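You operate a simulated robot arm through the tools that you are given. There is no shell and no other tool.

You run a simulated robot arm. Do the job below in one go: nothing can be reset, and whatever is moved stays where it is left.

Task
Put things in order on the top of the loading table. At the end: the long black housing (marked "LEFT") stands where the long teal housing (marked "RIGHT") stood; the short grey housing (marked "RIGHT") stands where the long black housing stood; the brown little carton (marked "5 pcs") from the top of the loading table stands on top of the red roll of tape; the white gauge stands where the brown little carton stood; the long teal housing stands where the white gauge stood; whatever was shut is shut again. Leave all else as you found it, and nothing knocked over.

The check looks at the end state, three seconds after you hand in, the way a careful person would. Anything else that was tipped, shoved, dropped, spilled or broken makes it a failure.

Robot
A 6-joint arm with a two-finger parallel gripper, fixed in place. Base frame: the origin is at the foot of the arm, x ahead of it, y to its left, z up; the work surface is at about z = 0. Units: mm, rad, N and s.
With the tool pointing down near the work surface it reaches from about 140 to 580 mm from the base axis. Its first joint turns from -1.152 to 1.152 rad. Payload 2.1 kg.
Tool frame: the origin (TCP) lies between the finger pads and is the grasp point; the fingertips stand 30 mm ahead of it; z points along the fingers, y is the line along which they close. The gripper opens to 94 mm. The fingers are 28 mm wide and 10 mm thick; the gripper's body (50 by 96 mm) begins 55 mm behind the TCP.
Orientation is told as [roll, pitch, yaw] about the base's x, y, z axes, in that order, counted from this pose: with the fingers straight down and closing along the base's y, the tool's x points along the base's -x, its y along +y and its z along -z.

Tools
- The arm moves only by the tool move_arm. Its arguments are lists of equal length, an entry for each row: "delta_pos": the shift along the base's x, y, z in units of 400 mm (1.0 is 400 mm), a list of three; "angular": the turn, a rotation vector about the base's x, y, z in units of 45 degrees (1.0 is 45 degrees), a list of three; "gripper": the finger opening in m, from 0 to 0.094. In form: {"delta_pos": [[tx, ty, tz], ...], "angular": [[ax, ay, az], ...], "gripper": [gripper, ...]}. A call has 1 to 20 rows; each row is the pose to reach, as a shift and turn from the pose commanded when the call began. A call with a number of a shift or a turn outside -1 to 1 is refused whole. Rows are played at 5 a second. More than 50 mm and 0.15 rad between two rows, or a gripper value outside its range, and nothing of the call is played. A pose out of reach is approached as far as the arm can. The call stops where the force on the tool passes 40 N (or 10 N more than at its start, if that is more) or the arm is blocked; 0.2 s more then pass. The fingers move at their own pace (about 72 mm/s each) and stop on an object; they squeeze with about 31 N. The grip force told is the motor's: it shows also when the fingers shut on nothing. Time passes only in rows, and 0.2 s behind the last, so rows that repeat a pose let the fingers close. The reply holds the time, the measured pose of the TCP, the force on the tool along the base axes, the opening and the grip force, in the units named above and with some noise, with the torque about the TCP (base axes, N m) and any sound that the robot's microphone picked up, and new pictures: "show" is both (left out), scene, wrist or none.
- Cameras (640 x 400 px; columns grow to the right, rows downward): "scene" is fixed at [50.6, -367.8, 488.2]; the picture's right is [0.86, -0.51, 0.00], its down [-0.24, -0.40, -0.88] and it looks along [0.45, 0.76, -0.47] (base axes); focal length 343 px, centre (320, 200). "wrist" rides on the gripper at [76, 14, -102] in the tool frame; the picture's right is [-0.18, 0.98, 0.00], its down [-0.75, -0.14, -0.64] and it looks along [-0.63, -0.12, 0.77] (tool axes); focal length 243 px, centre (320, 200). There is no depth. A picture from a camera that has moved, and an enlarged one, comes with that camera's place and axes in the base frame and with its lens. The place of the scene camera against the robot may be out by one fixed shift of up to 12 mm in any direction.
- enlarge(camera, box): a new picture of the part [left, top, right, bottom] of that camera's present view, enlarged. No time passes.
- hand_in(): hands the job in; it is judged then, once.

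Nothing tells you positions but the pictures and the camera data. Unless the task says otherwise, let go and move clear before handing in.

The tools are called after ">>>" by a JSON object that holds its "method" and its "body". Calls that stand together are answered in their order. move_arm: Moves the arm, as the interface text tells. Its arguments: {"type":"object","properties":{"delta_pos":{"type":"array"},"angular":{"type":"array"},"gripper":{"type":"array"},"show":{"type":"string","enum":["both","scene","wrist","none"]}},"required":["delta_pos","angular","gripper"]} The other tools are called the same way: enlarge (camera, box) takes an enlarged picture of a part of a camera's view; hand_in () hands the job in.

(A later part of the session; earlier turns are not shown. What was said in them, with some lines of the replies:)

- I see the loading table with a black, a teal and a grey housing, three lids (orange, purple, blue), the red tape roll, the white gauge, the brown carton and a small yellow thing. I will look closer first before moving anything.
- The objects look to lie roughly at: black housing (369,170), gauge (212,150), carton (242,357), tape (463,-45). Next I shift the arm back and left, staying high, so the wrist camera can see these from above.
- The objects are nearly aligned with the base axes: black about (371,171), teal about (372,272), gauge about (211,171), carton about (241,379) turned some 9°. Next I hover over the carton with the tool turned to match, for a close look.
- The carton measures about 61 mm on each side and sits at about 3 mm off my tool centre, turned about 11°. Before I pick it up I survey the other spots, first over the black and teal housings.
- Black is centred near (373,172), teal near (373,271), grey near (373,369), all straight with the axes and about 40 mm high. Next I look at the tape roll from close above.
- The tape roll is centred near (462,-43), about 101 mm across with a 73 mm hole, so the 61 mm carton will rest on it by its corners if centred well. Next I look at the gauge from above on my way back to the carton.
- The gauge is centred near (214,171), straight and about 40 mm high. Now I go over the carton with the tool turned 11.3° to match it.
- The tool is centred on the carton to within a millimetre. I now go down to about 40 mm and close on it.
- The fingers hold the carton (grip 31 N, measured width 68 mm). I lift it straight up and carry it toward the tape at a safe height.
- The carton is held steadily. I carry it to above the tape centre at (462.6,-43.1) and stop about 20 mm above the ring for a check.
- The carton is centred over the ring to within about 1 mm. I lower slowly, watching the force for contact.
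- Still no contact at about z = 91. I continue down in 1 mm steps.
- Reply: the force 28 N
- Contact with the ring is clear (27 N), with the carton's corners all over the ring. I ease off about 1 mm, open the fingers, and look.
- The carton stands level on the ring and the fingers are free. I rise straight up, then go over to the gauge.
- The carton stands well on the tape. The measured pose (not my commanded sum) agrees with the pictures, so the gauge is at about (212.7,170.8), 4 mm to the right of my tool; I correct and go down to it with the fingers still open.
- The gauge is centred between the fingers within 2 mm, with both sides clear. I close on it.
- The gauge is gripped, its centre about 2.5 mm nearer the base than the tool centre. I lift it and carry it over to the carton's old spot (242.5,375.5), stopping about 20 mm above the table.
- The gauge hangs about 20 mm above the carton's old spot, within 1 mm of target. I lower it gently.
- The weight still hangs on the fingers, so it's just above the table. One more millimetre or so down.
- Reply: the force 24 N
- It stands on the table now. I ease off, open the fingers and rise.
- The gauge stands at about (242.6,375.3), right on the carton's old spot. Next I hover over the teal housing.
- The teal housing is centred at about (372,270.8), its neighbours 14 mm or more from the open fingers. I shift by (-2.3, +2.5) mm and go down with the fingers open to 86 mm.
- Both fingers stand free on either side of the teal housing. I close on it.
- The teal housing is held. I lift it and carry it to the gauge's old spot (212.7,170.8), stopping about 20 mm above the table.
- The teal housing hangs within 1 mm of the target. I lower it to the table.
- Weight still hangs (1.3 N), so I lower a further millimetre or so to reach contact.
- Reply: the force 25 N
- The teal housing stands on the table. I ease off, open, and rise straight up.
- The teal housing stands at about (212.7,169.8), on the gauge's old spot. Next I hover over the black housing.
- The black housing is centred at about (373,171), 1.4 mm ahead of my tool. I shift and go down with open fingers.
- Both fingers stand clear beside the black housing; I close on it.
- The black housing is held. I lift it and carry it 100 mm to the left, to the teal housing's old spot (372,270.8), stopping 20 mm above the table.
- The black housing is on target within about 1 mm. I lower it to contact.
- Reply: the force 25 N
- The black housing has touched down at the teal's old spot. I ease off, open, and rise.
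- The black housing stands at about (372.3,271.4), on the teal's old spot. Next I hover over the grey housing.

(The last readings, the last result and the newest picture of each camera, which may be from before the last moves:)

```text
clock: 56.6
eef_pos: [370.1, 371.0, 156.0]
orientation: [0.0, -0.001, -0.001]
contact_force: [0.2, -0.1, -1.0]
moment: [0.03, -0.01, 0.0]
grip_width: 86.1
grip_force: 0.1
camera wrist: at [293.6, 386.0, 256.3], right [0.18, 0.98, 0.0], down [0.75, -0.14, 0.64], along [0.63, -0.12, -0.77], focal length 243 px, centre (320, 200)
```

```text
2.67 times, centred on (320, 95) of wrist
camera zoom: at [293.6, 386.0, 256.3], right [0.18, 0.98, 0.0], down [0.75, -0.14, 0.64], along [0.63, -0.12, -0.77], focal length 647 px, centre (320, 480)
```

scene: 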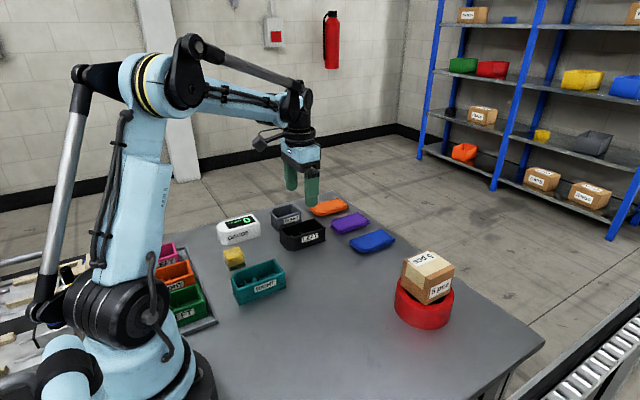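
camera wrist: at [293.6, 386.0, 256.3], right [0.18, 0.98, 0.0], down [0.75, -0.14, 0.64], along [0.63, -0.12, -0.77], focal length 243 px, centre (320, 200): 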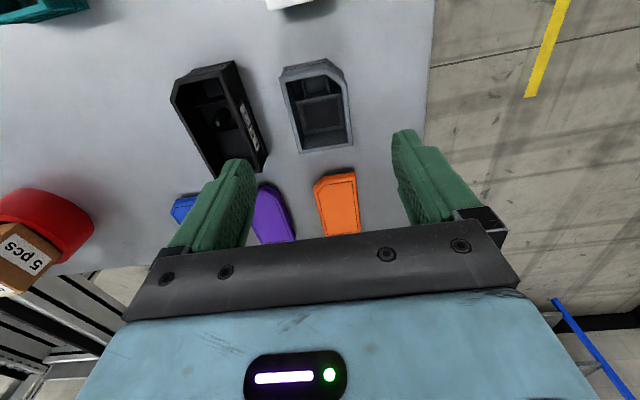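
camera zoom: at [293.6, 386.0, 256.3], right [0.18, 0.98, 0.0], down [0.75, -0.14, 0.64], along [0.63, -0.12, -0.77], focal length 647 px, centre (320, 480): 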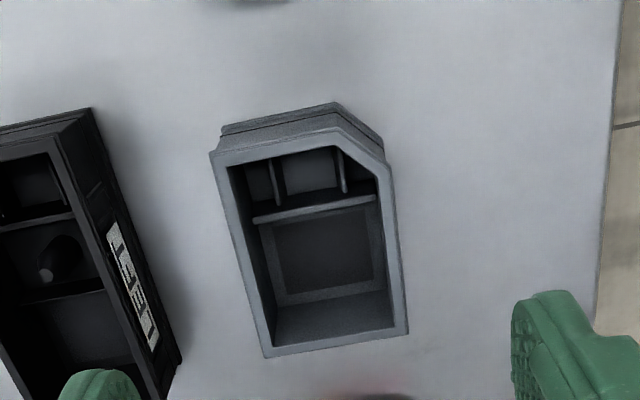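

The grey housing is about 2.5 mm ahead and 1 mm right of my tool, straight with the axes. I correct and go down with open fingers.

>>> {"method": "move_arm", "body": {"delta_pos": [[0.006, -0.0025, -0.03], [0.006, -0.0025, -0.1], [0.006, -0.0025, -0.18], [0.006, -0.0025, -0.26], [0.006, -0.0025, -0.299], [0.006, -0.0025, -0.299], [0.006, -0.0025, -0.299]], "angular": [[0, 0, 0], [0, 0, 0], [0, 0, 0], [0, 0, 0], [0, 0, 0], [0, 0, 0], [0, 0, 0]], "gripper": [0.086, 0.086, 0.086, 0.086, 0.086, 0.086, 0.086]}}

>>> {"method": "enlarge", "body": {"camera": "wrist", "box": [200, 40, 440, 190]}}

```text
clock: 58.2
eef_pos: [371.0, 368.9, 35.4]
orientation: [0.001, -0.001, -0.001]
contact_force: [0.0, -1.0, -0.1]
moment: [0.02, 0.02, -0.02]
grip_width: 86.0
grip_force: 0.0
camera wrist: at [294.1, 383.4, 135.6], right [0.18, 0.98, 0.0], down [0.75, -0.14, 0.64], along [0.63, -0.12, -0.77], focal length 243 px, centre (320, 200)
```

scene: 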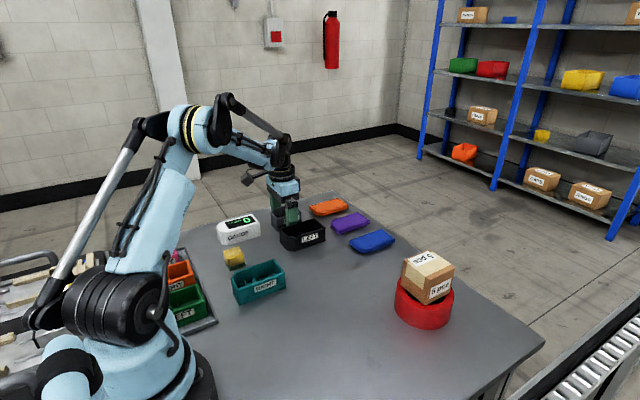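
wrist: 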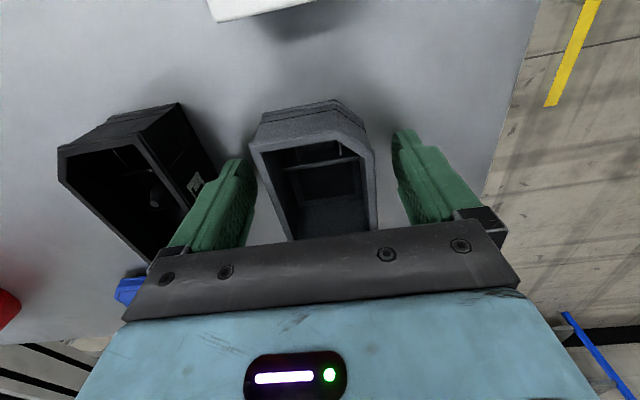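

```text
2.67 times, centred on (320, 115) of wrist
camera zoom: at [294.1, 383.4, 135.6], right [0.18, 0.98, 0.0], down [0.75, -0.14, 0.64], along [0.63, -0.12, -0.77], focal length 647 px, centre (320, 427)
```

zoom: 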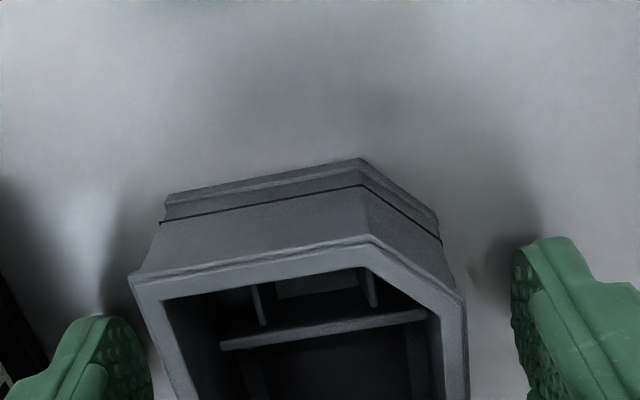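

Fingers are free on both sides; I close on the grey housing.

>>> {"method": "move_arm", "body": {"delta_pos": [[0, 0.002, 0.002], [0, 0.002, 0.002], [0, 0.002, 0.002], [0, 0.002, 0.002], [0, 0.002, 0.002]], "angular": [[0, 0, 0], [0, 0, 0], [0, 0, 0], [0, 0, 0], [0, 0, 0]], "gripper": [0.086, 0.03, 0.03, 0.03, 0.03], "show": "wrist"}}

>>> {"method": "enlarge", "body": {"camera": "wrist", "box": [200, 40, 440, 190]}}

```text
clock: 59.4
eef_pos: [371.7, 370.1, 36.5]
orientation: [0.002, -0.001, 0.0]
contact_force: [0.2, 0.4, -0.1]
moment: [0.05, 0.03, 0.01]
grip_width: 57.7
grip_force: 31.2
camera wrist: at [294.7, 384.3, 136.7], right [0.18, 0.98, 0.0], down [0.75, -0.14, 0.64], along [0.63, -0.12, -0.77], focal length 243 px, centre (320, 200)
```

wrist: 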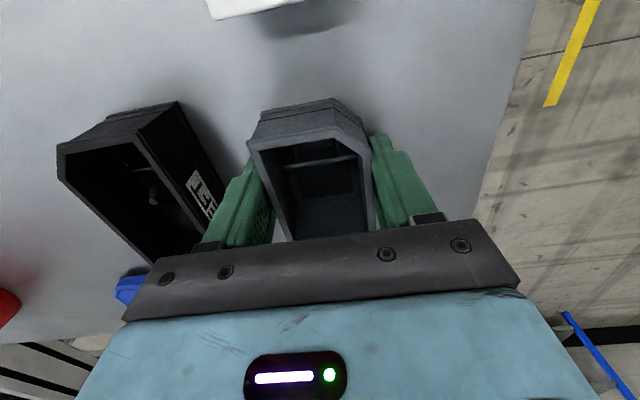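

```text
2.67 times, centred on (320, 115) of wrist
camera zoom: at [294.7, 384.3, 136.7], right [0.18, 0.98, 0.0], down [0.75, -0.14, 0.64], along [0.63, -0.12, -0.77], focal length 647 px, centre (320, 427)
```

zoom: 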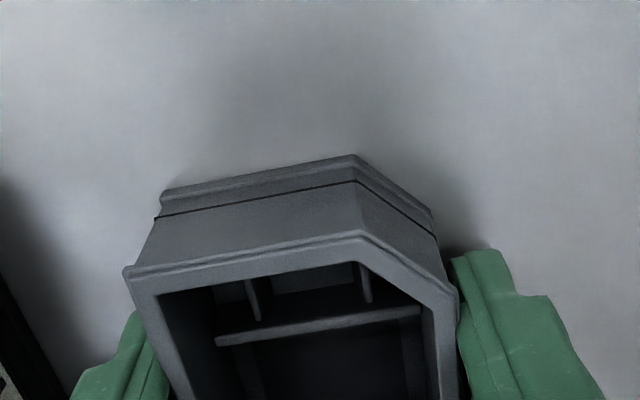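

The grey housing is held. I lift it well over the black housing and carry it 199.5 mm to the right, to the black housing's old spot (372.6,171), stopping 20 mm above the table.

>>> {"method": "move_arm", "body": {"delta_pos": [[0, 0, 0.02], [0, 0, 0.09], [0, 0, 0.18], [0, 0, 0.25], [0, -0.1, 0.25], [0, -0.2, 0.25], [0.0005, -0.3, 0.25], [0.0008, -0.4, 0.25], [0.001, -0.4987, 0.25], [0.001, -0.4987, 0.25], [0.001, -0.4987, 0.17], [0.001, -0.4987, 0.1], [0.001, -0.4987, 0.06], [0.001, -0.4987, 0.05], [0.001, -0.4987, 0.05], [0.001, -0.4987, 0.05]], "angular": [[0, 0, 0], [0, 0, 0], [0, 0, 0], [0, 0, 0], [0, 0, 0], [0, 0, 0], [0, 0, 0], [0, 0, 0], [0, 0, 0], [0, 0, 0], [0, 0, 0], [0, 0, 0], [0, 0, 0], [0, 0, 0], [0, 0, 0], [0, 0, 0]], "gripper": [0.03, 0.03, 0.03, 0.03, 0.03, 0.03, 0.03, 0.03, 0.03, 0.03, 0.03, 0.03, 0.03, 0.03, 0.03, 0.03]}}

>>> {"method": "enlarge", "body": {"camera": "wrist", "box": [200, 40, 440, 190]}}

```text
clock: 62.8
eef_pos: [373.8, 169.4, 55.1]
orientation: [0.001, 0.0, -0.001]
contact_force: [-0.2, -0.2, 0.0]
moment: [0.01, 0.03, -0.01]
grip_width: 57.7
grip_force: 31.3
camera wrist: at [297.7, 183.8, 156.7], right [0.18, 0.98, 0.0], down [0.75, -0.14, 0.64], along [0.63, -0.12, -0.77], focal length 243 px, centre (320, 200)
```

scene: 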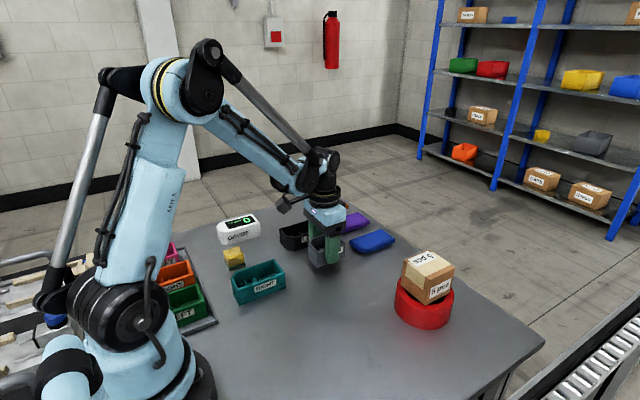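
wrist: 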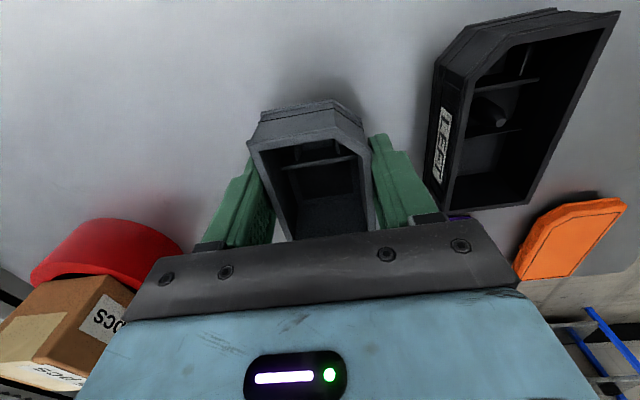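

```text
2.67 times, centred on (320, 115) of wrist
camera zoom: at [297.7, 183.8, 156.7], right [0.18, 0.98, 0.0], down [0.75, -0.14, 0.64], along [0.63, -0.12, -0.77], focal length 647 px, centre (320, 427)
```

zoom: 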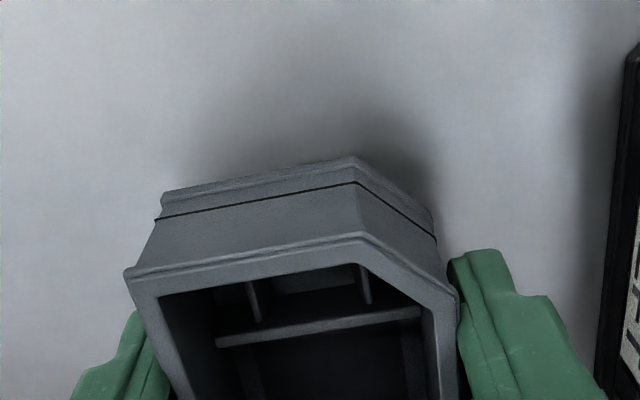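

The grey housing hangs about 2 mm too far out and 1 mm too far right. I correct this while lowering to just above the table.

>>> {"method": "move_arm", "body": {"delta_pos": [[-0.0055, 0.0025, -0.015], [-0.0055, 0.0025, -0.03], [-0.0055, 0.0025, -0.038], [-0.0055, 0.0025, -0.042], [-0.0055, 0.0025, -0.044], [-0.0055, 0.0025, -0.044]], "angular": [[0, 0, 0], [0, 0, 0], [0, 0, 0], [0, 0, 0], [0, 0, 0], [0, 0, 0]], "gripper": [0.03, 0.03, 0.03, 0.03, 0.03, 0.03], "show": "wrist"}}

```text
clock: 64.2
eef_pos: [370.4, 171.4, 38.3]
orientation: [0.001, 0.0, 0.0]
contact_force: [0.2, 0.4, -1.5]
moment: [-0.01, 0.01, 0.03]
grip_width: 57.9
grip_force: 30.7
camera wrist: at [294.1, 186.0, 139.3], right [0.18, 0.98, 0.0], down [0.75, -0.14, 0.64], along [0.63, -0.12, -0.77], focal length 243 px, centre (320, 200)
```

wrist: 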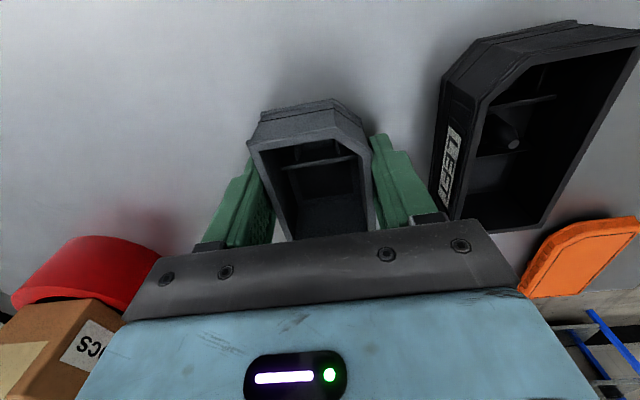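

Now it is about 1 mm short and 1 mm left; I nudge it back a touch and lower to contact.

>>> {"method": "move_arm", "body": {"delta_pos": [[0.003, -0.002, 0], [0.003, -0.002, -0.003], [0.003, -0.002, -0.0055], [0.003, -0.002, -0.0075], [0.003, -0.002, -0.0075]], "angular": [[0, 0, 0], [0, 0, 0], [0, 0, 0], [0, 0, 0], [0, 0, 0]], "gripper": [0.03, 0.03, 0.03, 0.03, 0.03], "show": "none"}}

```text
clock: 65.4
eef_pos: [373.3, 169.9, 36.1]
orientation: [0.0, 0.001, 0.0]
contact_force: [-1.8, 1.2, 9.3]
moment: [0.01, -0.12, -0.01]
grip_width: 58.0
grip_force: 30.8
```

It touches down with 9 N. I open the fingers and rise.

>>> {"method": "move_arm", "body": {"delta_pos": [[0, 0, 0.0005], [0, 0, 0.0005], [0, 0, 0.0005], [0, 0, 0.0005], [0, 0, 0.05], [0, 0, 0.15], [0, 0, 0.25], [0, 0, 0.3], [0, 0, 0.3]], "angular": [[0, 0, 0], [0, 0, 0], [0, 0, 0], [0, 0, 0], [0, 0, 0], [0, 0, 0], [0, 0, 0], [0, 0, 0], [0, 0, 0]], "gripper": [0.03, 0.086, 0.086, 0.086, 0.086, 0.086, 0.086, 0.086, 0.086]}}

>>> {"method": "enlarge", "body": {"camera": "wrist", "box": [200, 20, 440, 170]}}

>>> {"method": "enlarge", "body": {"camera": "scene", "box": [200, 180, 480, 340]}}

```text
clock: 67.4
eef_pos: [371.7, 170.2, 153.7]
orientation: [-0.001, 0.001, 0.0]
contact_force: [0.3, 0.6, 0.1]
moment: [0.0, -0.01, 0.01]
grip_width: 86.1
grip_force: 0.1
camera wrist: at [296.2, 184.6, 255.0], right [0.18, 0.98, 0.0], down [0.75, -0.14, 0.64], along [0.63, -0.12, -0.77], focal length 243 px, centre (320, 200)
```

scene: 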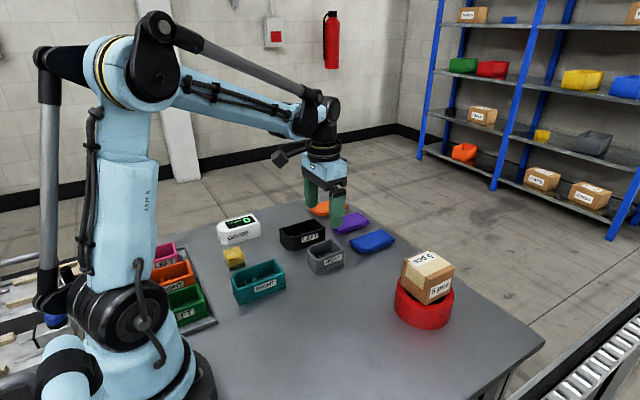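
wrist: 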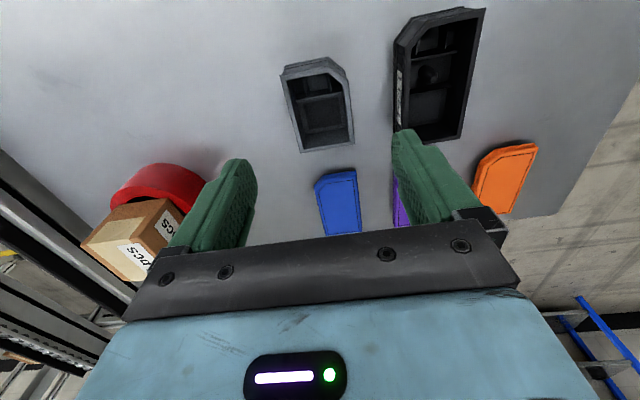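

```text
2.67 times, centred on (320, 95) of wrist
camera zoom: at [296.2, 184.6, 255.0], right [0.18, 0.98, 0.0], down [0.75, -0.14, 0.64], along [0.63, -0.12, -0.77], focal length 647 px, centre (320, 480)
```

zoom: 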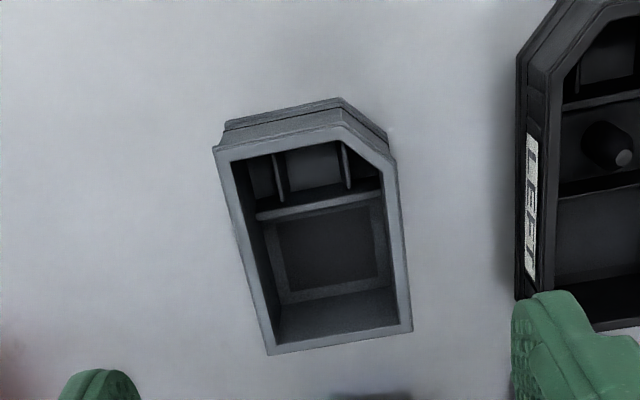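

```text
2.29 times, centred on (340, 260) of scene
camera zoom: at [50.6, -367.8, 488.2], right [0.86, -0.51, 0.0], down [-0.24, -0.4, -0.88], along [0.45, 0.76, -0.47], focal length 783 px, centre (274, 63)
```

zoom: 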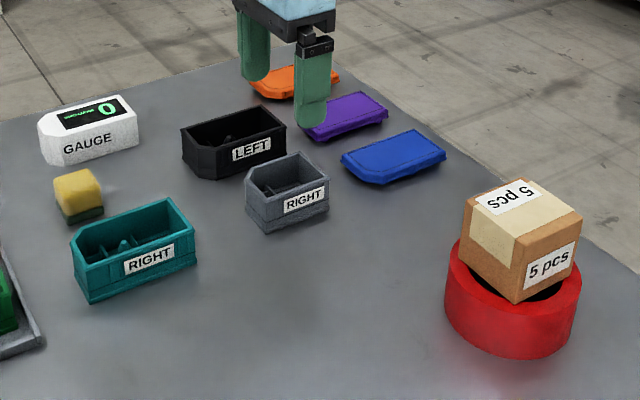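

The grey housing stands at about (373.4,170.7), on the black's old spot; everything else looks undisturbed. I rise to the starting pose for a last overall look.

>>> {"method": "move_arm", "body": {"delta_pos": [[0, 0, 0.1], [0, 0, 0.2], [-0.02, -0.05, 0.3], [-0.04, -0.1, 0.38], [-0.06, -0.15, 0.44], [-0.0818, -0.1875, 0.47], [-0.0818, -0.1875, 0.47]], "angular": [[0, 0, 0], [0, 0, 0], [0, 0, 0], [0, 0, 0], [0, 0, 0], [0, 0, 0], [0, 0, 0]], "gripper": [0.086, 0.086, 0.086, 0.086, 0.094, 0.094, 0.094]}}

>>> {"method": "enlarge", "body": {"camera": "scene", "box": [120, 180, 480, 405]}}

>>> {"method": "enlarge", "body": {"camera": "wrist", "box": [200, 0, 600, 250]}}

```text
clock: 69.0
eef_pos: [340.2, 95.7, 342.4]
orientation: [0.0, 0.001, 0.001]
contact_force: [-0.4, -0.1, -0.2]
moment: [-0.04, 0.0, 0.0]
grip_width: 93.5
grip_force: 0.2
camera wrist: at [263.1, 109.7, 444.0], right [0.18, 0.98, 0.0], down [0.75, -0.14, 0.64], along [0.63, -0.12, -0.77], focal length 243 px, centre (320, 200)
```

scene: 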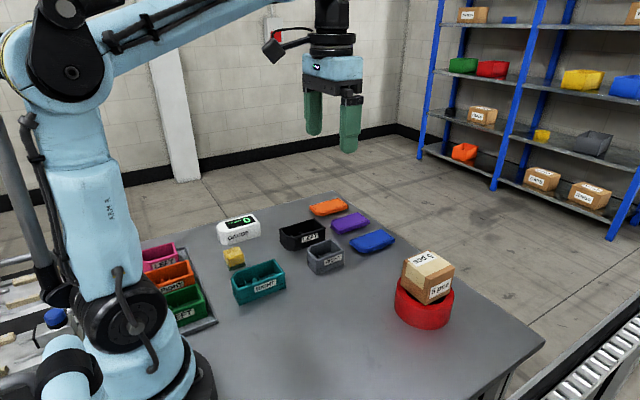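
wrist: 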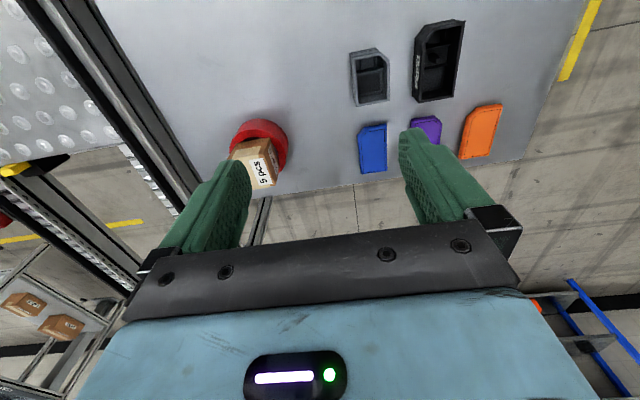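

```text
refused: 405 is not a number from 0 to 400
```

```text
1.60 times, centred on (400, 125) of wrist
camera zoom: at [263.1, 109.7, 444.0], right [0.18, 0.98, 0.0], down [0.75, -0.14, 0.64], along [0.63, -0.12, -0.77], focal length 388 px, centre (192, 320)
```

zoom: 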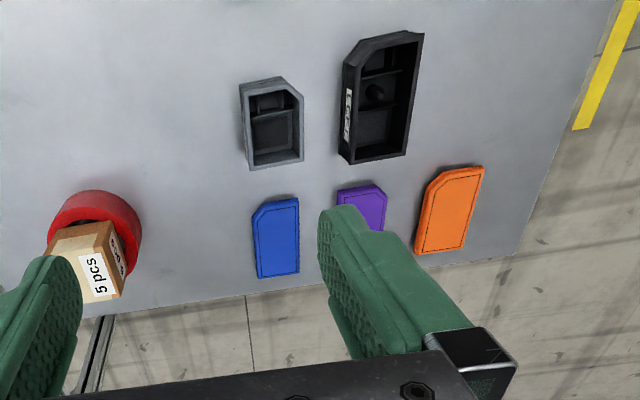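

>>> {"method": "enlarge", "body": {"camera": "scene", "box": [200, 180, 420, 318]}}

>>> {"method": "enlarge", "body": {"camera": "scene", "box": [380, 220, 480, 330]}}

>>> {"method": "enlarge", "body": {"camera": "scene", "box": [0, 200, 240, 350]}}

```text
2.90 times, centred on (310, 249) of scene
camera zoom: at [50.6, -367.8, 488.2], right [0.86, -0.51, 0.0], down [-0.24, -0.4, -0.88], along [0.45, 0.76, -0.47], focal length 993 px, centre (349, 58)
```

zoom: 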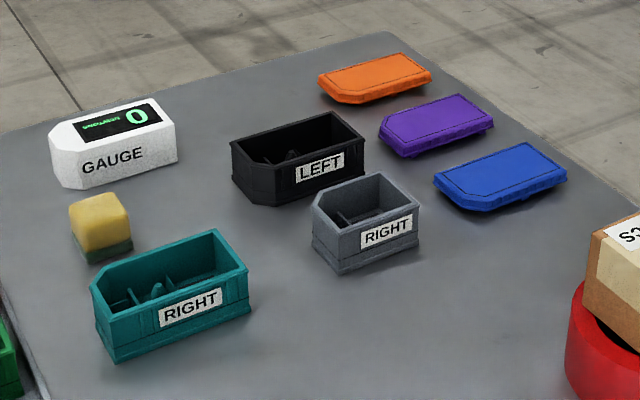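

```text
3.64 times, centred on (430, 275) of scene
camera zoom: at [50.6, -367.8, 488.2], right [0.86, -0.51, 0.0], down [-0.24, -0.4, -0.88], along [0.45, 0.76, -0.47], focal length 1246 px, centre (-80, -73)
```

zoom: 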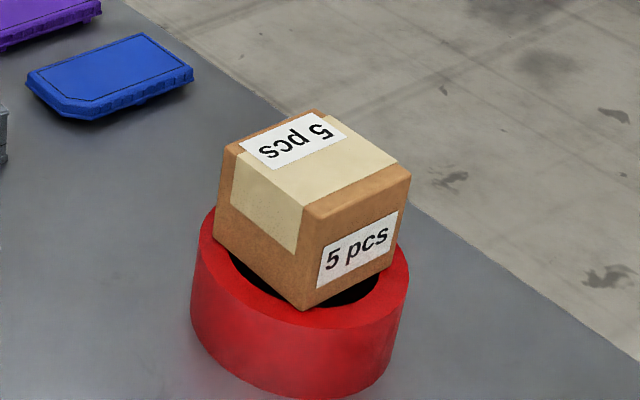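

```text
2.67 times, centred on (120, 275) of scene
camera zoom: at [50.6, -367.8, 488.2], right [0.86, -0.51, 0.0], down [-0.24, -0.4, -0.88], along [0.45, 0.76, -0.47], focal length 914 px, centre (853, 0)
```

zoom: 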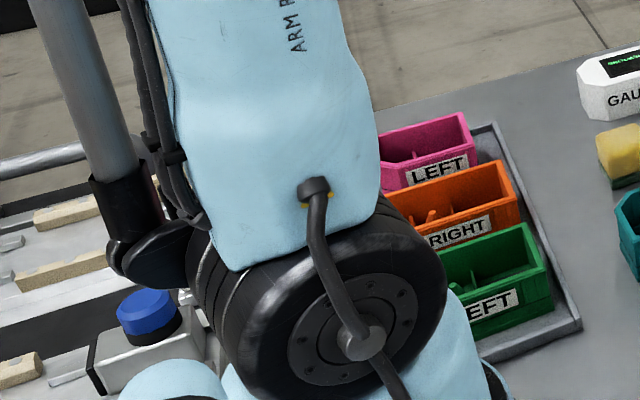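

All five pieces stand where they should: carton on the tape, gauge on the carton's old spot, teal on the gauge's, black on the teal's and grey on the black's. The lids, sponge and tray show no change, nothing on the table was shut to begin with, and the arm is clear, so I hand in.

>>> {"method": "hand_in", "body": {}}

```text
The job is handed in.
```

The loading table is rearranged as you asked, and I've handed the job in; I don't have the check's result yet. All positions below are my own readings from the wrist-camera pictures.

| Piece | Now stands | Distance from target |
|---|---|---|
| Brown carton ("5 pcs") | On top of the red roll of tape, level | Within about 1–2 mm of the roll's centre |
| White gauge | Where the carton stood | Under 1 mm |
| Long teal housing ("RIGHT") | Where the gauge stood | About 1 mm |
| Long black housing ("LEFT") | Where the teal housing stood | Under 1 mm |
| Short grey housing ("RIGHT") | Where the black housing stood, centred on its middle | About 1 mm |

- **Carton on the tape:** it rests by its corners, because the roll's hole (about 73 mm) is wider than the carton (about 62 mm). It looked steady in every picture after I let go.
- **Gauge direction:** the carton stood turned about 11°. I put the gauge down on that spot facing the way it faced before, not turned to match the carton.
- **Shut items:** I saw nothing shut at the start (the three lids lay beside the housings), so there was nothing to close again.
- **Everything else:** the lids, the yellow sponge and the tray of coloured housings look the same as in the first pictures. The arm is back near its starting pose with the gripper open.
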